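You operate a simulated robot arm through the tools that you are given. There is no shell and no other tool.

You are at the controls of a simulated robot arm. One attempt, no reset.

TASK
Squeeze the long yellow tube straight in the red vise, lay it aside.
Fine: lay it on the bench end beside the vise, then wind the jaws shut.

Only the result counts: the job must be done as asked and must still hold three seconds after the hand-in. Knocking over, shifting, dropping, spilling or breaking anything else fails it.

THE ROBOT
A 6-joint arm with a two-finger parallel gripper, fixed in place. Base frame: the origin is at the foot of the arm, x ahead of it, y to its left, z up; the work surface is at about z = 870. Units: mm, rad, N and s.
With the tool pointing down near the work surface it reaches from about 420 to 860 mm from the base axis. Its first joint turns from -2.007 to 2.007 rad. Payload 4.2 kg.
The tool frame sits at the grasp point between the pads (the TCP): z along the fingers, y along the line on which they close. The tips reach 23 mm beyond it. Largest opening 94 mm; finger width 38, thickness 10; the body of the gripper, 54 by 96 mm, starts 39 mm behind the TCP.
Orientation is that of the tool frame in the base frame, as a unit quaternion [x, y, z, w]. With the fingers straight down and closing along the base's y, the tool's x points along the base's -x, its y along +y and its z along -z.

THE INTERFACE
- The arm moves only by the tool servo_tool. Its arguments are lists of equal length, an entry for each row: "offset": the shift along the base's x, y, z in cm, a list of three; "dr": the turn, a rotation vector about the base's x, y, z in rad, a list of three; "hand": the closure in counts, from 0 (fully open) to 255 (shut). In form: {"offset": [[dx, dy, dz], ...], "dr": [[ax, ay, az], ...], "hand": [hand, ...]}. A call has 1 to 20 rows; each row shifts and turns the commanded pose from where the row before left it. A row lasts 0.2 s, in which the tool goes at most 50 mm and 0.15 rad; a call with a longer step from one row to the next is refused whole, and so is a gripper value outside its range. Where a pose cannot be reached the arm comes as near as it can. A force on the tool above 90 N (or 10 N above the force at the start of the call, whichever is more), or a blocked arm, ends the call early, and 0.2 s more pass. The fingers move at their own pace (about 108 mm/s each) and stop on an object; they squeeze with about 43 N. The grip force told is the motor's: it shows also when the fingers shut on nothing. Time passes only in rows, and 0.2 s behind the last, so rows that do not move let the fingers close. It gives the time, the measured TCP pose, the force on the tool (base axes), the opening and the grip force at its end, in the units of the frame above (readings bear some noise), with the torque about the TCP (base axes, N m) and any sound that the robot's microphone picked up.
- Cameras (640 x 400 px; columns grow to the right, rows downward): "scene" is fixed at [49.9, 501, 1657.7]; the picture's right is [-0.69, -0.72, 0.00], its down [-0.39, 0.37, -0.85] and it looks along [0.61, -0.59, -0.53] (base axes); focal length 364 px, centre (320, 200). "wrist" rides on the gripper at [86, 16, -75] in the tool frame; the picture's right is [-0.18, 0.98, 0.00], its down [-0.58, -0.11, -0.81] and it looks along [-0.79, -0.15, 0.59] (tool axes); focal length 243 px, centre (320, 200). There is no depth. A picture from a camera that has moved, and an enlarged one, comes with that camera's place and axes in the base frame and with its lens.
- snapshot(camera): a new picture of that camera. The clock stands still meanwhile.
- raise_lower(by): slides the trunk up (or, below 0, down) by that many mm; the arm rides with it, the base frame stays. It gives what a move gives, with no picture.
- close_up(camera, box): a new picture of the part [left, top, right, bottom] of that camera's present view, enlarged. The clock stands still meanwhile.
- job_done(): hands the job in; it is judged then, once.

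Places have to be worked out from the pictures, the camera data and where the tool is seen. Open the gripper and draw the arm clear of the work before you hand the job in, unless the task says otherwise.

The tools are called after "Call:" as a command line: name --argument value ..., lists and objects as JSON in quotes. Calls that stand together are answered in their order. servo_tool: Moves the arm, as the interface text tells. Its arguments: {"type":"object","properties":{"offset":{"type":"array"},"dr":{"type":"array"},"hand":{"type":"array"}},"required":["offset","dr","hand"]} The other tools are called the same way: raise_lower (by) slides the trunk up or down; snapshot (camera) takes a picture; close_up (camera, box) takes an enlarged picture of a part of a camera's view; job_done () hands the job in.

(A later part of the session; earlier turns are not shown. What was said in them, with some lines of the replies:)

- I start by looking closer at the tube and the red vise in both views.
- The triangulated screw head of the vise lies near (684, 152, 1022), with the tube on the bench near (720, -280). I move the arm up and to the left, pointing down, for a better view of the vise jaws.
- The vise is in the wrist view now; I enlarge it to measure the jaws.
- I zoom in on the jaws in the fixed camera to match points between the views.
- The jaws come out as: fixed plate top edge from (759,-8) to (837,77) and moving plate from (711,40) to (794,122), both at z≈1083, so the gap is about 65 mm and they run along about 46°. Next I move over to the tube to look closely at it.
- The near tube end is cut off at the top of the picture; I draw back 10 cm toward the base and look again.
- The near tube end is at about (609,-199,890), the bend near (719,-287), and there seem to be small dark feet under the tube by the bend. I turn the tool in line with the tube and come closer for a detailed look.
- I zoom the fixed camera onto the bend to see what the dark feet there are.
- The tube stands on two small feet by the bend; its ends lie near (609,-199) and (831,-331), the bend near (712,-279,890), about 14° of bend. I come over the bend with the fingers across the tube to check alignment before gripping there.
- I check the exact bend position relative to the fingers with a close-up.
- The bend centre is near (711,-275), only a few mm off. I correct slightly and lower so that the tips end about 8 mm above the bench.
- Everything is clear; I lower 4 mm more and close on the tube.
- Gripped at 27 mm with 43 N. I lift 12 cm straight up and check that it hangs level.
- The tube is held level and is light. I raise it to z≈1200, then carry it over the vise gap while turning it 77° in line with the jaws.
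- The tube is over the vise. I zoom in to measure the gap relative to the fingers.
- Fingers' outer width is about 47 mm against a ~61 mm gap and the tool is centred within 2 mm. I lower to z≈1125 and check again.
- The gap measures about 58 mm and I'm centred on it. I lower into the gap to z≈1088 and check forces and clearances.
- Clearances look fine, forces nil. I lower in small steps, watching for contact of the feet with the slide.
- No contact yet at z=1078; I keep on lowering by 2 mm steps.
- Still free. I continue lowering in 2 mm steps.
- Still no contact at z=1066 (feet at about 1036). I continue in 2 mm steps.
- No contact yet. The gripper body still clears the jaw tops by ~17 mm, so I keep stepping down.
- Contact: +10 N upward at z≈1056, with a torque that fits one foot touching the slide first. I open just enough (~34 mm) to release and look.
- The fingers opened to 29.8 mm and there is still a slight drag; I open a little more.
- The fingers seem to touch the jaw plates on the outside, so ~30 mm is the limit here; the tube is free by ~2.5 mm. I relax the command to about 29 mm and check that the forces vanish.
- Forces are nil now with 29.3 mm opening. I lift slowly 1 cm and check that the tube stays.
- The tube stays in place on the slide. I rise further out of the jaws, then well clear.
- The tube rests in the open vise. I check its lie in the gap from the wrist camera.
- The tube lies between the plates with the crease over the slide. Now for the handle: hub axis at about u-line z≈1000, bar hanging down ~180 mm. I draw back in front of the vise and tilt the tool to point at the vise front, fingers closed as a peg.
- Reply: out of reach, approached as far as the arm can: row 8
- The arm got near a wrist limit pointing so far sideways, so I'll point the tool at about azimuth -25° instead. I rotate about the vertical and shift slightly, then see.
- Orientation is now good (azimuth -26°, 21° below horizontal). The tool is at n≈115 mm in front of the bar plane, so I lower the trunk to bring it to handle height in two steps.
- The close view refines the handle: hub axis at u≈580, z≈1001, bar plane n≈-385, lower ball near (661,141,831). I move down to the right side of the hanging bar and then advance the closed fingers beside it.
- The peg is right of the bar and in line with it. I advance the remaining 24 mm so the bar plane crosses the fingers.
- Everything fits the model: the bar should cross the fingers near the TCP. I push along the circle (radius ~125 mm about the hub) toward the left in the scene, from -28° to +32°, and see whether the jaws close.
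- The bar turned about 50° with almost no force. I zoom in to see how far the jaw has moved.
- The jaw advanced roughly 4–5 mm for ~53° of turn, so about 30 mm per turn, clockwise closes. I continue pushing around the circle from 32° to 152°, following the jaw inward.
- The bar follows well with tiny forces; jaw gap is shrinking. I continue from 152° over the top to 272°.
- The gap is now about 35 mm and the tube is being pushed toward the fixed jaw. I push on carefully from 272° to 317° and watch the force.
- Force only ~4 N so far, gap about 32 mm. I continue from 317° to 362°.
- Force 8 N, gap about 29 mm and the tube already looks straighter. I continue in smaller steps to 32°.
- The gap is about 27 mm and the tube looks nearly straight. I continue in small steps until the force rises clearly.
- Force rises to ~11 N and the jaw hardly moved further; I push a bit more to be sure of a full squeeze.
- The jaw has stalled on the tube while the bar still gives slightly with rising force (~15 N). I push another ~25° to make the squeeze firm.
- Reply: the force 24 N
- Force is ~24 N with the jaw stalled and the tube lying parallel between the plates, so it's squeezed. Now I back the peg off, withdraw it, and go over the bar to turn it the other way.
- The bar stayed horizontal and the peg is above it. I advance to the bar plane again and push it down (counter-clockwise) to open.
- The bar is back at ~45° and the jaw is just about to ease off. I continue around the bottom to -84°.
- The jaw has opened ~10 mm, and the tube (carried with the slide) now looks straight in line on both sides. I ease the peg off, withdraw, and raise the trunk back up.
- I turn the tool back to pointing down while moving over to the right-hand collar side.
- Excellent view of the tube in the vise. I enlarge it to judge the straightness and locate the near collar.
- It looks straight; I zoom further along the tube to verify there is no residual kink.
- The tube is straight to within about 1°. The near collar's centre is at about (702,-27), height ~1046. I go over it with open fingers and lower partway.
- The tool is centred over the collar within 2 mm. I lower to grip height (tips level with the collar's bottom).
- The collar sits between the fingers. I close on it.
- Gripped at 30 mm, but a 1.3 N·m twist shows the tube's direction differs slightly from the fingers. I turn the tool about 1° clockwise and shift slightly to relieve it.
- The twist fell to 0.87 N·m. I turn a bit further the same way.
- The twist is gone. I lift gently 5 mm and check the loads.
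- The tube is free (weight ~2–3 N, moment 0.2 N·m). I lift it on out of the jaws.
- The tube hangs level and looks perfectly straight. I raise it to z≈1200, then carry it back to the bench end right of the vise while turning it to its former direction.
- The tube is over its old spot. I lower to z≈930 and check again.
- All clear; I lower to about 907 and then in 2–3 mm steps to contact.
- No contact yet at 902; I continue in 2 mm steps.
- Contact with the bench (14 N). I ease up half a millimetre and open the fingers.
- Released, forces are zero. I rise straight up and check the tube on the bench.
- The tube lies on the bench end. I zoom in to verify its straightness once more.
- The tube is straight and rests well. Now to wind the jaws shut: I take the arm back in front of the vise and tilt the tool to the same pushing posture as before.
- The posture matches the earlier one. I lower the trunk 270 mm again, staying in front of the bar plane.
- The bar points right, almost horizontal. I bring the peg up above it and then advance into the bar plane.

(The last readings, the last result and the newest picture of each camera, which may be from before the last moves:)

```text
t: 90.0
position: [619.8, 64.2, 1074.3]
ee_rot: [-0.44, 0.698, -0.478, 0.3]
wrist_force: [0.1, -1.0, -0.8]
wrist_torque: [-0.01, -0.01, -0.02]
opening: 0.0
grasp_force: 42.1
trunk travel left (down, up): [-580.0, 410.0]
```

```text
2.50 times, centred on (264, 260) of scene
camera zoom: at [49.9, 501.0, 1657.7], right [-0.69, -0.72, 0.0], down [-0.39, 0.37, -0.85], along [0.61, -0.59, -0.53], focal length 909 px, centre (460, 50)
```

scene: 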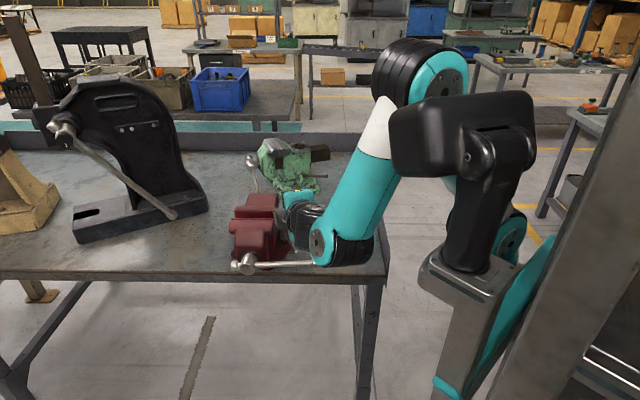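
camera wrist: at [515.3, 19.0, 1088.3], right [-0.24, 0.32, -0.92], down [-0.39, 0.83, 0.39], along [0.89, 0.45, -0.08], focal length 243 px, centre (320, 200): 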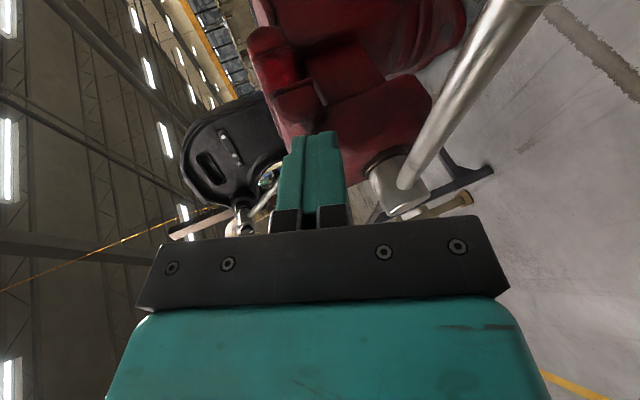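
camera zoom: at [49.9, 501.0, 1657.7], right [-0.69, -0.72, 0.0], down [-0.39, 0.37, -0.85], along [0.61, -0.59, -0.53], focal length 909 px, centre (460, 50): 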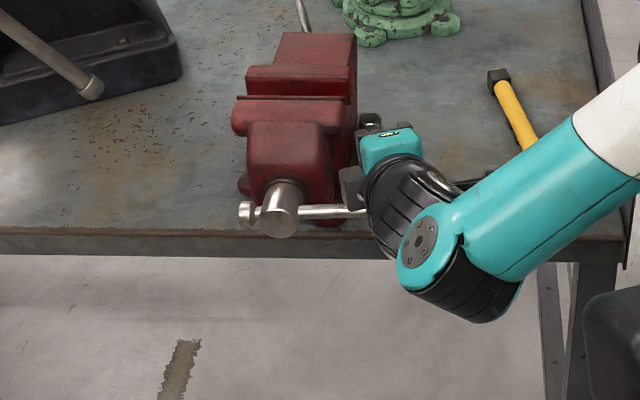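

The peg is above the bar. I push it clockwise: down the right side and past the bottom to 10°.

Call:
servo_tool --offset '[[-1.07, -1.11, -2.96], [-0.41, -0.61, -3.26], [0.19, 0.01, -3.34], [0.79, 0.64, -3.19], [1.34, 1.21, -2.82], [1.79, 1.69, -2.26], [2.14, 2.05, -1.54], [2.35, 2.26, -0.72], [2.4, 2.32, 0.14], [0, 0, 0]]' --dr '[[0, 0, 0], [0, 0, 0], [0, 0, 0], [0, 0, 0], [0, 0, 0], [0, 0, 0], [0, 0, 0], [0, 0, 0], [0, 0, 0], [0, 0, 0]]' --hand '[255, 255, 255, 255, 255, 255, 255, 255, 255, 255]'

Call:
close_up --camera "scene" --box '[200, 180, 328, 340]'

Call:
close_up --camera "scene" --box '[225, 190, 305, 240]'

```text
t: 92.2
position: [717.0, 146.8, 874.0]
ee_rot: [-0.439, 0.698, -0.479, 0.3]
wrist_force: [0.0, -1.0, -2.6]
wrist_torque: [-0.03, 0.03, -0.02]
opening: 0.0
grasp_force: 42.3
trunk travel left (down, up): [-580.0, 410.0]
```

```text
2.50 times, centred on (264, 260) of scene
camera zoom: at [49.9, 501.0, 1657.7], right [-0.69, -0.72, 0.0], down [-0.39, 0.37, -0.85], along [0.61, -0.59, -0.53], focal length 909 px, centre (460, 50)
```

zoom: 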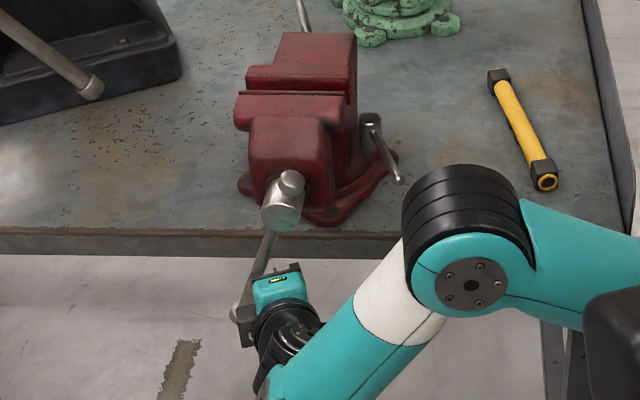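

```text
8.00 times, centred on (265, 215) of scene
camera zoom: at [49.9, 501.0, 1657.7], right [-0.69, -0.72, 0.0], down [-0.39, 0.37, -0.85], along [0.61, -0.59, -0.53], focal length 2908 px, centre (760, 80)
```

zoom: 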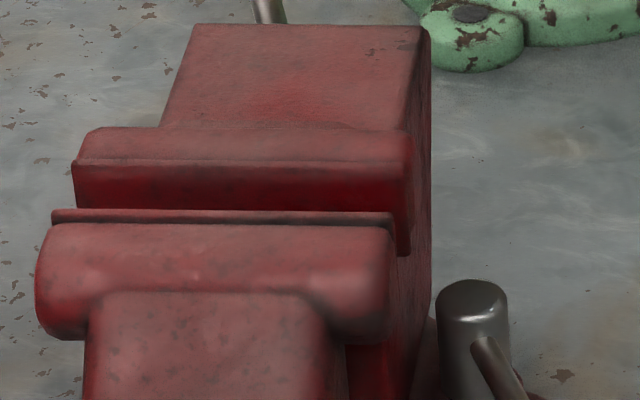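

The gap is back to ~26 mm and closing freely. I continue from 10° up the left side to 160°.

Call:
servo_tool --offset '[[2.3, 2.21, 1.01], [2.04, 1.95, 1.8], [1.65, 1.54, 2.46], [1.16, 1.02, 2.96], [0.59, 0.43, 3.26], [-0.01, -0.19, 3.34], [-0.61, -0.82, 3.19], [-1.16, -1.39, 2.82], [-1.61, -1.87, 2.26], [-1.96, -2.23, 1.54], [0, 0, 0]]' --dr '[[0, 0, 0], [0, 0, 0], [0, 0, 0], [0, 0, 0], [0, 0, 0], [0, 0, 0], [0, 0, 0], [0, 0, 0], [0, 0, 0], [0, 0, 0], [0, 0, 0]]' --hand '[255, 255, 255, 255, 255, 255, 255, 255, 255, 255, 255]'

Call:
close_up --camera "scene" --box '[200, 160, 328, 300]'

Call:
close_up --camera "scene" --box '[225, 190, 305, 240]'

```text
t: 94.5
position: [737.8, 153.7, 1123.1]
ee_rot: [-0.44, 0.698, -0.478, 0.3]
wrist_force: [-1.3, 0.5, -0.4]
wrist_torque: [-0.01, -0.03, 0.0]
opening: 0.1
grasp_force: 41.7
trunk travel left (down, up): [-580.0, 410.0]
```

```text
2.86 times, centred on (264, 230) of scene
camera zoom: at [49.9, 501.0, 1657.7], right [-0.69, -0.72, 0.0], down [-0.39, 0.37, -0.85], along [0.61, -0.59, -0.53], focal length 1039 px, centre (480, 114)
```

zoom: 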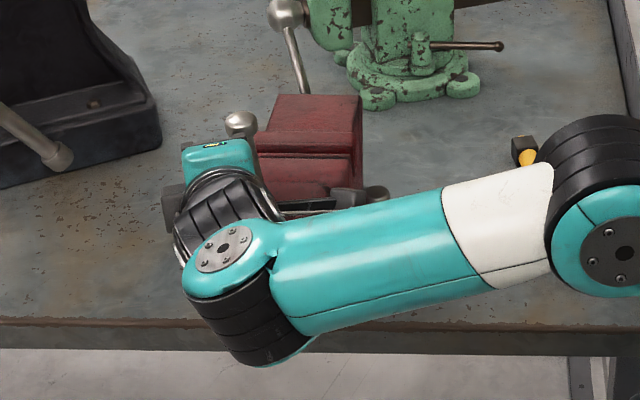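

```text
8.00 times, centred on (265, 215) of scene
camera zoom: at [49.9, 501.0, 1657.7], right [-0.69, -0.72, 0.0], down [-0.39, 0.37, -0.85], along [0.61, -0.59, -0.53], focal length 2908 px, centre (760, 80)
```

zoom: 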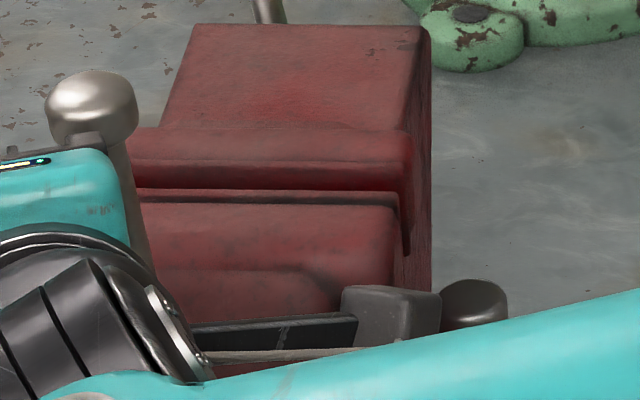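

About 14 mm remain. I continue over the top and down the right side to 265°.

Call:
servo_tool --offset '[[-2.17, -2.44, 0.72], [-2.22, -2.5, -0.14], [-2.12, -2.39, -1.01], [-1.86, -2.13, -1.8], [-1.47, -1.72, -2.46], [-0.98, -1.2, -2.96], [-0.41, -0.61, -3.26], [0, 0, 0]]' --dr '[[0, 0, 0], [0, 0, 0], [0, 0, 0], [0, 0, 0], [0, 0, 0], [0, 0, 0], [0, 0, 0], [0, 0, 0]]' --hand '[255, 255, 255, 255, 255, 255, 255, 255]'

Call:
close_up --camera "scene" --box '[200, 160, 328, 300]'

Call:
close_up --camera "scene" --box '[225, 190, 305, 240]'

```text
t: 96.3
position: [625.9, 23.4, 1013.8]
ee_rot: [-0.44, 0.698, -0.479, 0.301]
wrist_force: [-0.1, 0.6, -0.1]
wrist_torque: [-0.01, 0.01, -0.01]
opening: 0.2
grasp_force: 42.6
trunk travel left (down, up): [-580.0, 410.0]
```

```text
2.86 times, centred on (264, 230) of scene
camera zoom: at [49.9, 501.0, 1657.7], right [-0.69, -0.72, 0.0], down [-0.39, 0.37, -0.85], along [0.61, -0.59, -0.53], focal length 1039 px, centre (480, 114)
```

zoom: 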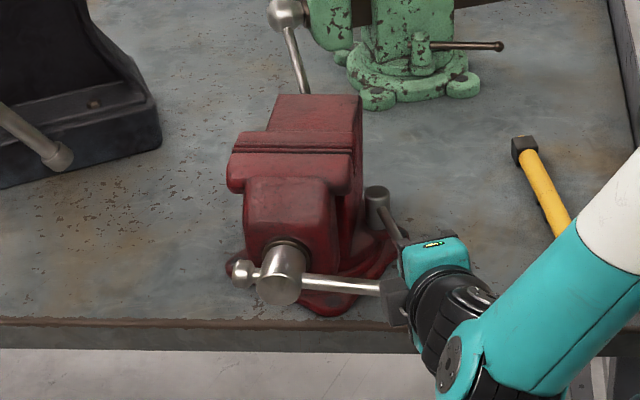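

```text
8.00 times, centred on (265, 215) of scene
camera zoom: at [49.9, 501.0, 1657.7], right [-0.69, -0.72, 0.0], down [-0.39, 0.37, -0.85], along [0.61, -0.59, -0.53], focal length 2908 px, centre (760, 80)
```

zoom: 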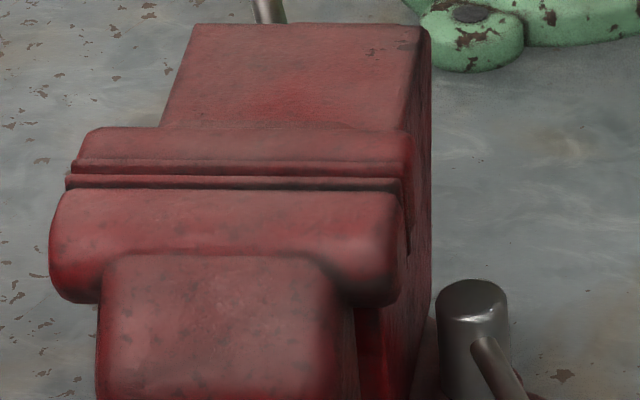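

About 6–7 mm remain. I push on from 265° to 325° and watch the force.

Call:
servo_tool --offset '[[0.19, 0.01, -3.34], [0.79, 0.64, -3.19], [1.34, 1.21, -2.82], [1.79, 1.69, -2.26], [0, 0, 0]]' --dr '[[0, 0, 0], [0, 0, 0], [0, 0, 0], [0, 0, 0], [0, 0, 0]]' --hand '[255, 255, 255, 255, 255]'

Call:
close_up --camera "scene" --box '[200, 180, 328, 340]'

Call:
close_up --camera "scene" --box '[225, 190, 305, 240]'

```text
t: 97.5
position: [668.3, 61.3, 894.8]
ee_rot: [-0.44, 0.698, -0.479, 0.3]
wrist_force: [-0.1, 0.7, -0.2]
wrist_torque: [0.0, -0.01, 0.0]
opening: 0.0
grasp_force: 42.4
trunk travel left (down, up): [-580.0, 410.0]
```

```text
2.50 times, centred on (264, 260) of scene
camera zoom: at [49.9, 501.0, 1657.7], right [-0.69, -0.72, 0.0], down [-0.39, 0.37, -0.85], along [0.61, -0.59, -0.53], focal length 909 px, centre (460, 50)
```

zoom: 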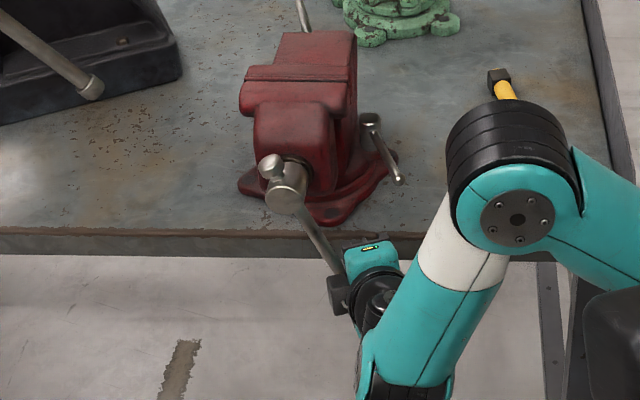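

```text
8.00 times, centred on (265, 215) of scene
camera zoom: at [49.9, 501.0, 1657.7], right [-0.69, -0.72, 0.0], down [-0.39, 0.37, -0.85], along [0.61, -0.59, -0.53], focal length 2908 px, centre (760, 80)
```

zoom: 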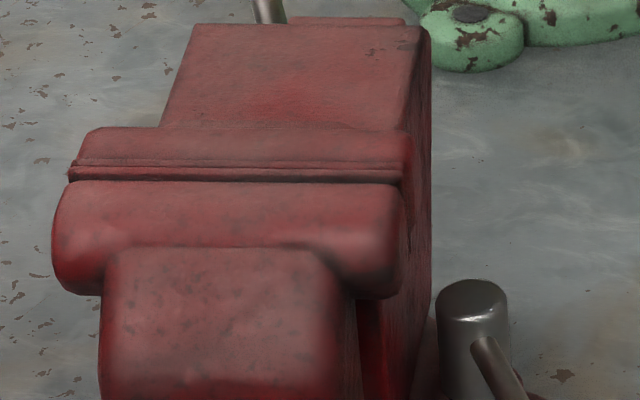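

Nearly shut. I push on to 10° in three steps and look for the stall.

Call:
servo_tool --offset '[[2.14, 2.05, -1.54], [2.35, 2.26, -0.72], [0, 0, 0]]' --dr '[[0, 0, 0], [0, 0, 0], [0, 0, 0]]' --hand '[255, 255, 255]'

Call:
close_up --camera "scene" --box '[200, 180, 328, 340]'

Call:
close_up --camera "scene" --box '[225, 190, 305, 240]'

```text
t: 98.3
position: [712.4, 103.1, 875.1]
ee_rot: [-0.439, 0.698, -0.478, 0.301]
wrist_force: [-1.2, -7.4, 1.4]
wrist_torque: [-0.01, 0.01, -0.12]
opening: 0.0
grasp_force: 42.3
trunk travel left (down, up): [-580.0, 410.0]
```

```text
2.50 times, centred on (264, 260) of scene
camera zoom: at [49.9, 501.0, 1657.7], right [-0.69, -0.72, 0.0], down [-0.39, 0.37, -0.85], along [0.61, -0.59, -0.53], focal length 909 px, centre (460, 50)
```

zoom: 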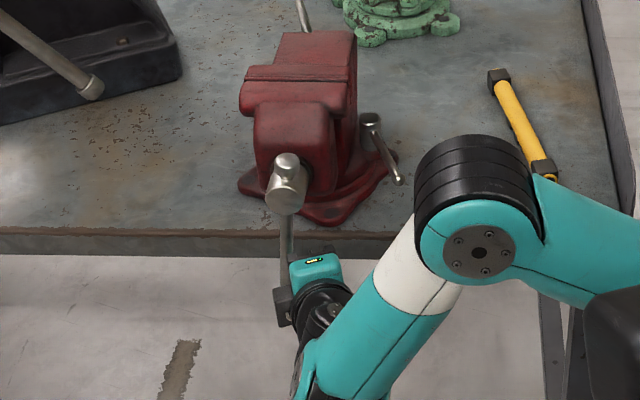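

```text
8.00 times, centred on (265, 215) of scene
camera zoom: at [49.9, 501.0, 1657.7], right [-0.69, -0.72, 0.0], down [-0.39, 0.37, -0.85], along [0.61, -0.59, -0.53], focal length 2908 px, centre (760, 80)
```

zoom: 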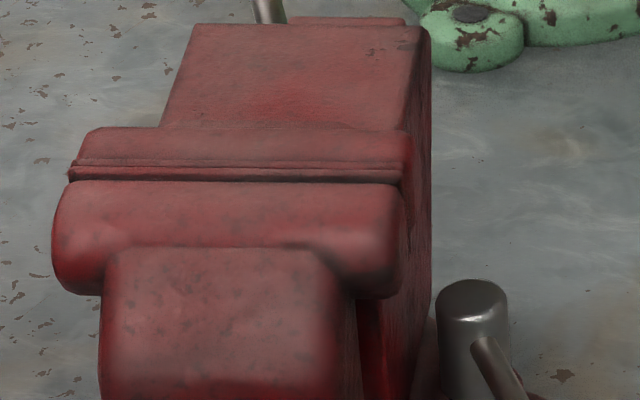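

The jaw no longer moves and resistance appears: it's shut. I push ~30° more to snug it firmly.

Call:
servo_tool --offset '[[1.15, 1.2, 0.07], [1.15, 1.2, 0.07], [1.1, 1.15, 0.5], [1.1, 1.15, 0.5], [0, 0, 0]]' --dr '[[0, 0, 0], [0, 0, 0], [0, 0, 0], [0, 0, 0], [0, 0, 0]]' --hand '[255, 255, 255, 255, 255]'

Call:
close_up --camera "scene" --box '[200, 180, 328, 340]'

Call:
close_up --camera "scene" --box '[225, 190, 305, 240]'

```text
t: 99.5
position: [754.9, 149.0, 885.0]
ee_rot: [-0.441, 0.698, -0.479, 0.298]
wrist_force: [-27.2, -14.1, -1.7]
wrist_torque: [0.07, -0.15, 0.1]
opening: 0.0
grasp_force: 42.6
trunk travel left (down, up): [-580.0, 410.0]
```

```text
2.50 times, centred on (264, 260) of scene
camera zoom: at [49.9, 501.0, 1657.7], right [-0.69, -0.72, 0.0], down [-0.39, 0.37, -0.85], along [0.61, -0.59, -0.53], focal length 909 px, centre (460, 50)
```

zoom: 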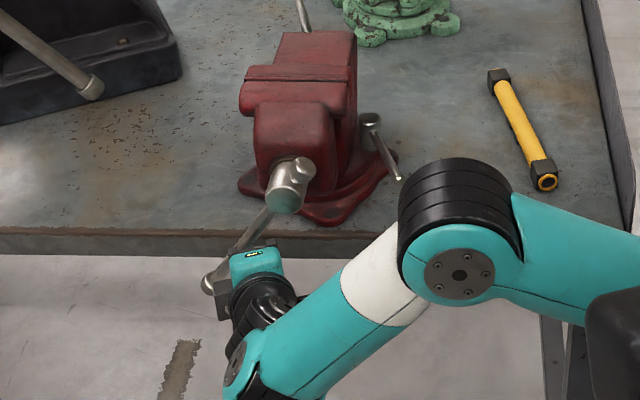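

```text
8.00 times, centred on (265, 215) of scene
camera zoom: at [49.9, 501.0, 1657.7], right [-0.69, -0.72, 0.0], down [-0.39, 0.37, -0.85], along [0.61, -0.59, -0.53], focal length 2908 px, centre (760, 80)
```

zoom: 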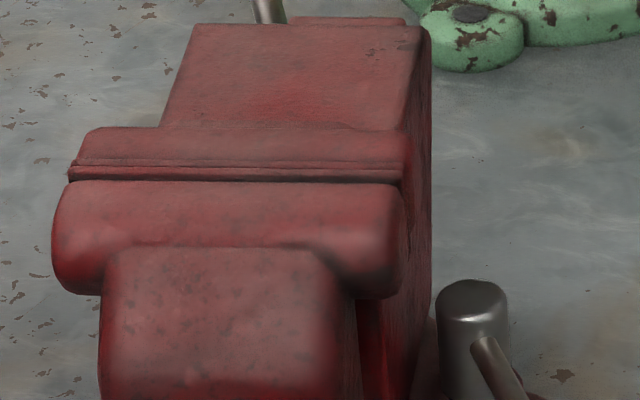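

The jaws are firmly shut (30 N on the bar, no jaw motion). I unload the peg, back away from the bar, and open the gripper clear of the vise.

Call:
servo_tool --offset '[[-1.0, -1.04, 0], [-1.0, -1.04, 0], [-2.89, 2.77, 0], [-2.89, 2.77, 0], [-2.5, 2.4, 0], [0, 0, 0]]' --dr '[[0, 0, 0], [0, 0, 0], [0, 0, 0], [0, 0, 0], [0, 0, 0], [0, 0, 0]]' --hand '[255, 255, 255, 255, 255, 255]'

Call:
raise_lower --by 270

Call:
snapshot --camera "scene"

```text
t: 101.0
position: [654.9, 208.9, 884.4]
ee_rot: [-0.439, 0.699, -0.478, 0.3]
wrist_force: [0.0, 0.7, -0.5]
wrist_torque: [-0.02, -0.01, 0.01]
opening: 0.0
grasp_force: 42.1
trunk travel left (down, up): [-580.0, 410.0]
```

```text
t: 103.7
position: [654.6, 208.5, 1154.9]
ee_rot: [-0.44, 0.698, -0.478, 0.301]
wrist_force: [-0.1, -1.6, -0.7]
wrist_torque: [-0.02, 0.03, 0.01]
opening: 0.0
grasp_force: 42.7
trunk travel left (down, up): [-850.0, 140.0]
```

```text
taken
```

scene: 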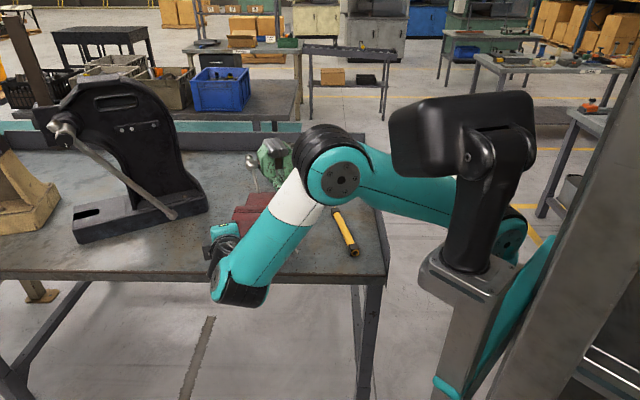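

I draw the arm back up and away, tilting it down again and opening the gripper.

Call:
servo_tool --offset '[[-2.2, -2.1, 2.0], [-2.2, -2.1, 2.0], [-2.2, -2.1, 2.0], [-2.2, -2.1, 2.0], [-2.2, -2.1, 2.0], [0, 0, 0]]' --dr '[[0, 0, 0], [0, 0, 0], [0, 0, 0], [0, 0, 0], [0, 0, 0], [0, 0, 0]]' --hand '[255, 255, 200, 100, 0, 0]'

Call:
servo_tool --offset '[[0, -1.0, 1.0], [0, -1.0, 1.0], [0, -1.0, 1.0], [0, -1.0, 1.0], [0, -1.0, 1.0], [0, -1.0, 1.0], [0, -1.0, 1.0], [0, -1.0, 1.0], [0, 0, 0]]' --dr '[[0.06495, 0.13515, 0], [0.06495, 0.13515, 0], [0.06495, 0.13515, 0], [0.06495, 0.13515, 0], [0.06495, 0.13515, 0], [0.06495, 0.13515, 0], [0.06495, 0.13515, 0], [0.06495, 0.13515, 0], [0, 0, 0]]' --hand '[0, 0, 0, 0, 0, 0, 0, 0, 0]'

Call:
snapshot --camera "scene"

Call:
snapshot --camera "wrist"

```text
t: 105.1
position: [545.5, 105.7, 1253.2]
ee_rot: [-0.439, 0.698, -0.479, 0.3]
wrist_force: [-1.0, -1.2, 0.6]
wrist_torque: [-0.01, -0.01, 0.04]
opening: 94.1
grasp_force: 0.0
trunk travel left (down, up): [-850.0, 140.0]
```

```text
t: 107.1
position: [546.1, 23.6, 1334.8]
ee_rot: [-0.533, 0.846, 0.0, 0.0]
wrist_force: [0.4, -0.1, 0.8]
wrist_torque: [0.0, -0.02, -0.01]
opening: 94.0
grasp_force: 0.1
trunk travel left (down, up): [-850.0, 140.0]
```

```text
taken
```

scene: 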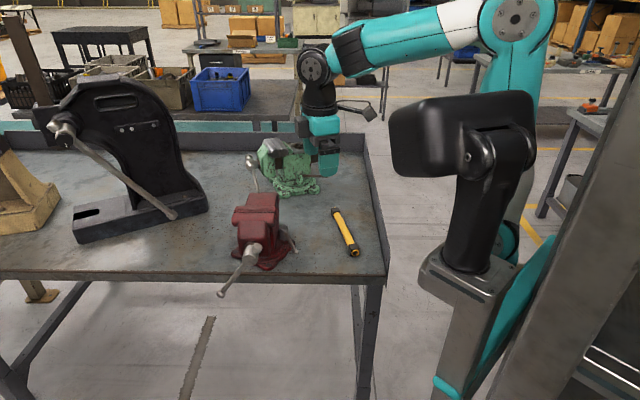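

```text
taken
camera wrist: at [493.5, -46.8, 1411.3], right [-0.81, 0.59, 0.0], down [0.35, 0.48, 0.81], along [0.48, 0.65, -0.59], focal length 243 px, centre (320, 200)
```

wrist: 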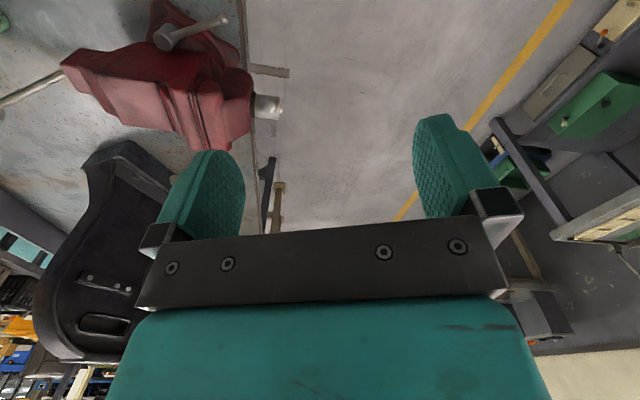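

The arm is clear. I check the closed jaws and the tube in close-ups before handing in.

Call:
close_up --camera "wrist" --box '[140, 40, 300, 160]'

Call:
close_up --camera "scene" --box '[225, 185, 305, 235]'

Call:
close_up --camera "scene" --box '[210, 180, 380, 310]'

```text
3.33 times, centred on (220, 100) of wrist
camera zoom: at [493.5, -46.8, 1411.3], right [-0.81, 0.59, 0.0], down [0.35, 0.48, 0.81], along [0.48, 0.65, -0.59], focal length 809 px, centre (653, 533)
```

zoom: 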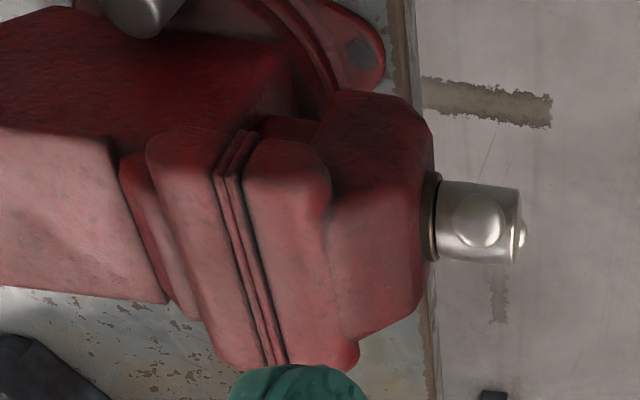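

```text
8.00 times, centred on (265, 210) of scene
camera zoom: at [49.9, 501.0, 1657.7], right [-0.69, -0.72, 0.0], down [-0.39, 0.37, -0.85], along [0.61, -0.59, -0.53], focal length 2908 px, centre (760, 120)
```

zoom: 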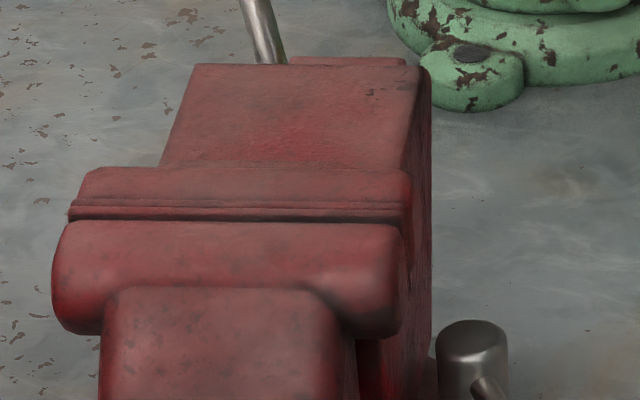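

```text
3.08 times, centred on (295, 245) of scene
camera zoom: at [49.9, 501.0, 1657.7], right [-0.69, -0.72, 0.0], down [-0.39, 0.37, -0.85], along [0.61, -0.59, -0.53], focal length 1118 px, centre (397, 62)
```

zoom: 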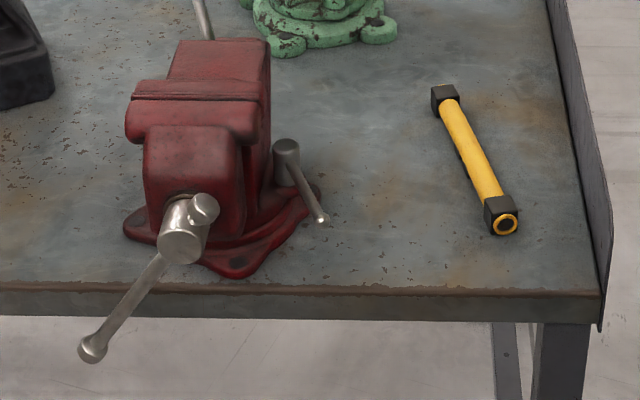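

The jaw plates touch along their whole width, the tube lies straight on the bench end, and the arm is clear with the gripper open. I hand the job in.

Call:
job_done

```text
The job is handed in.
```

I squeezed the yellow tube straight in the red vise, laid it on the right-hand bench end and wound the jaws shut. The job is handed in; no verdict came back.

- **Tube:** In the last pictures it looks straight to within about 1°, measured from the camera views; it started with roughly 14° of bend. It rests on its feet close to where it first lay, clear of both vises and the bench wall.
- **Vise:** The jaw plates touch along their full width. I tightened the handle until it resisted with about 30 N and the jaw no longer moved.
- **Everything else:** I saw nothing else moved or knocked over, and the arm is drawn back with the gripper open. While I was setting the tube into the vise, the open fingers pressed lightly against the jaw plates (about 7 N), and I eased them off at once.
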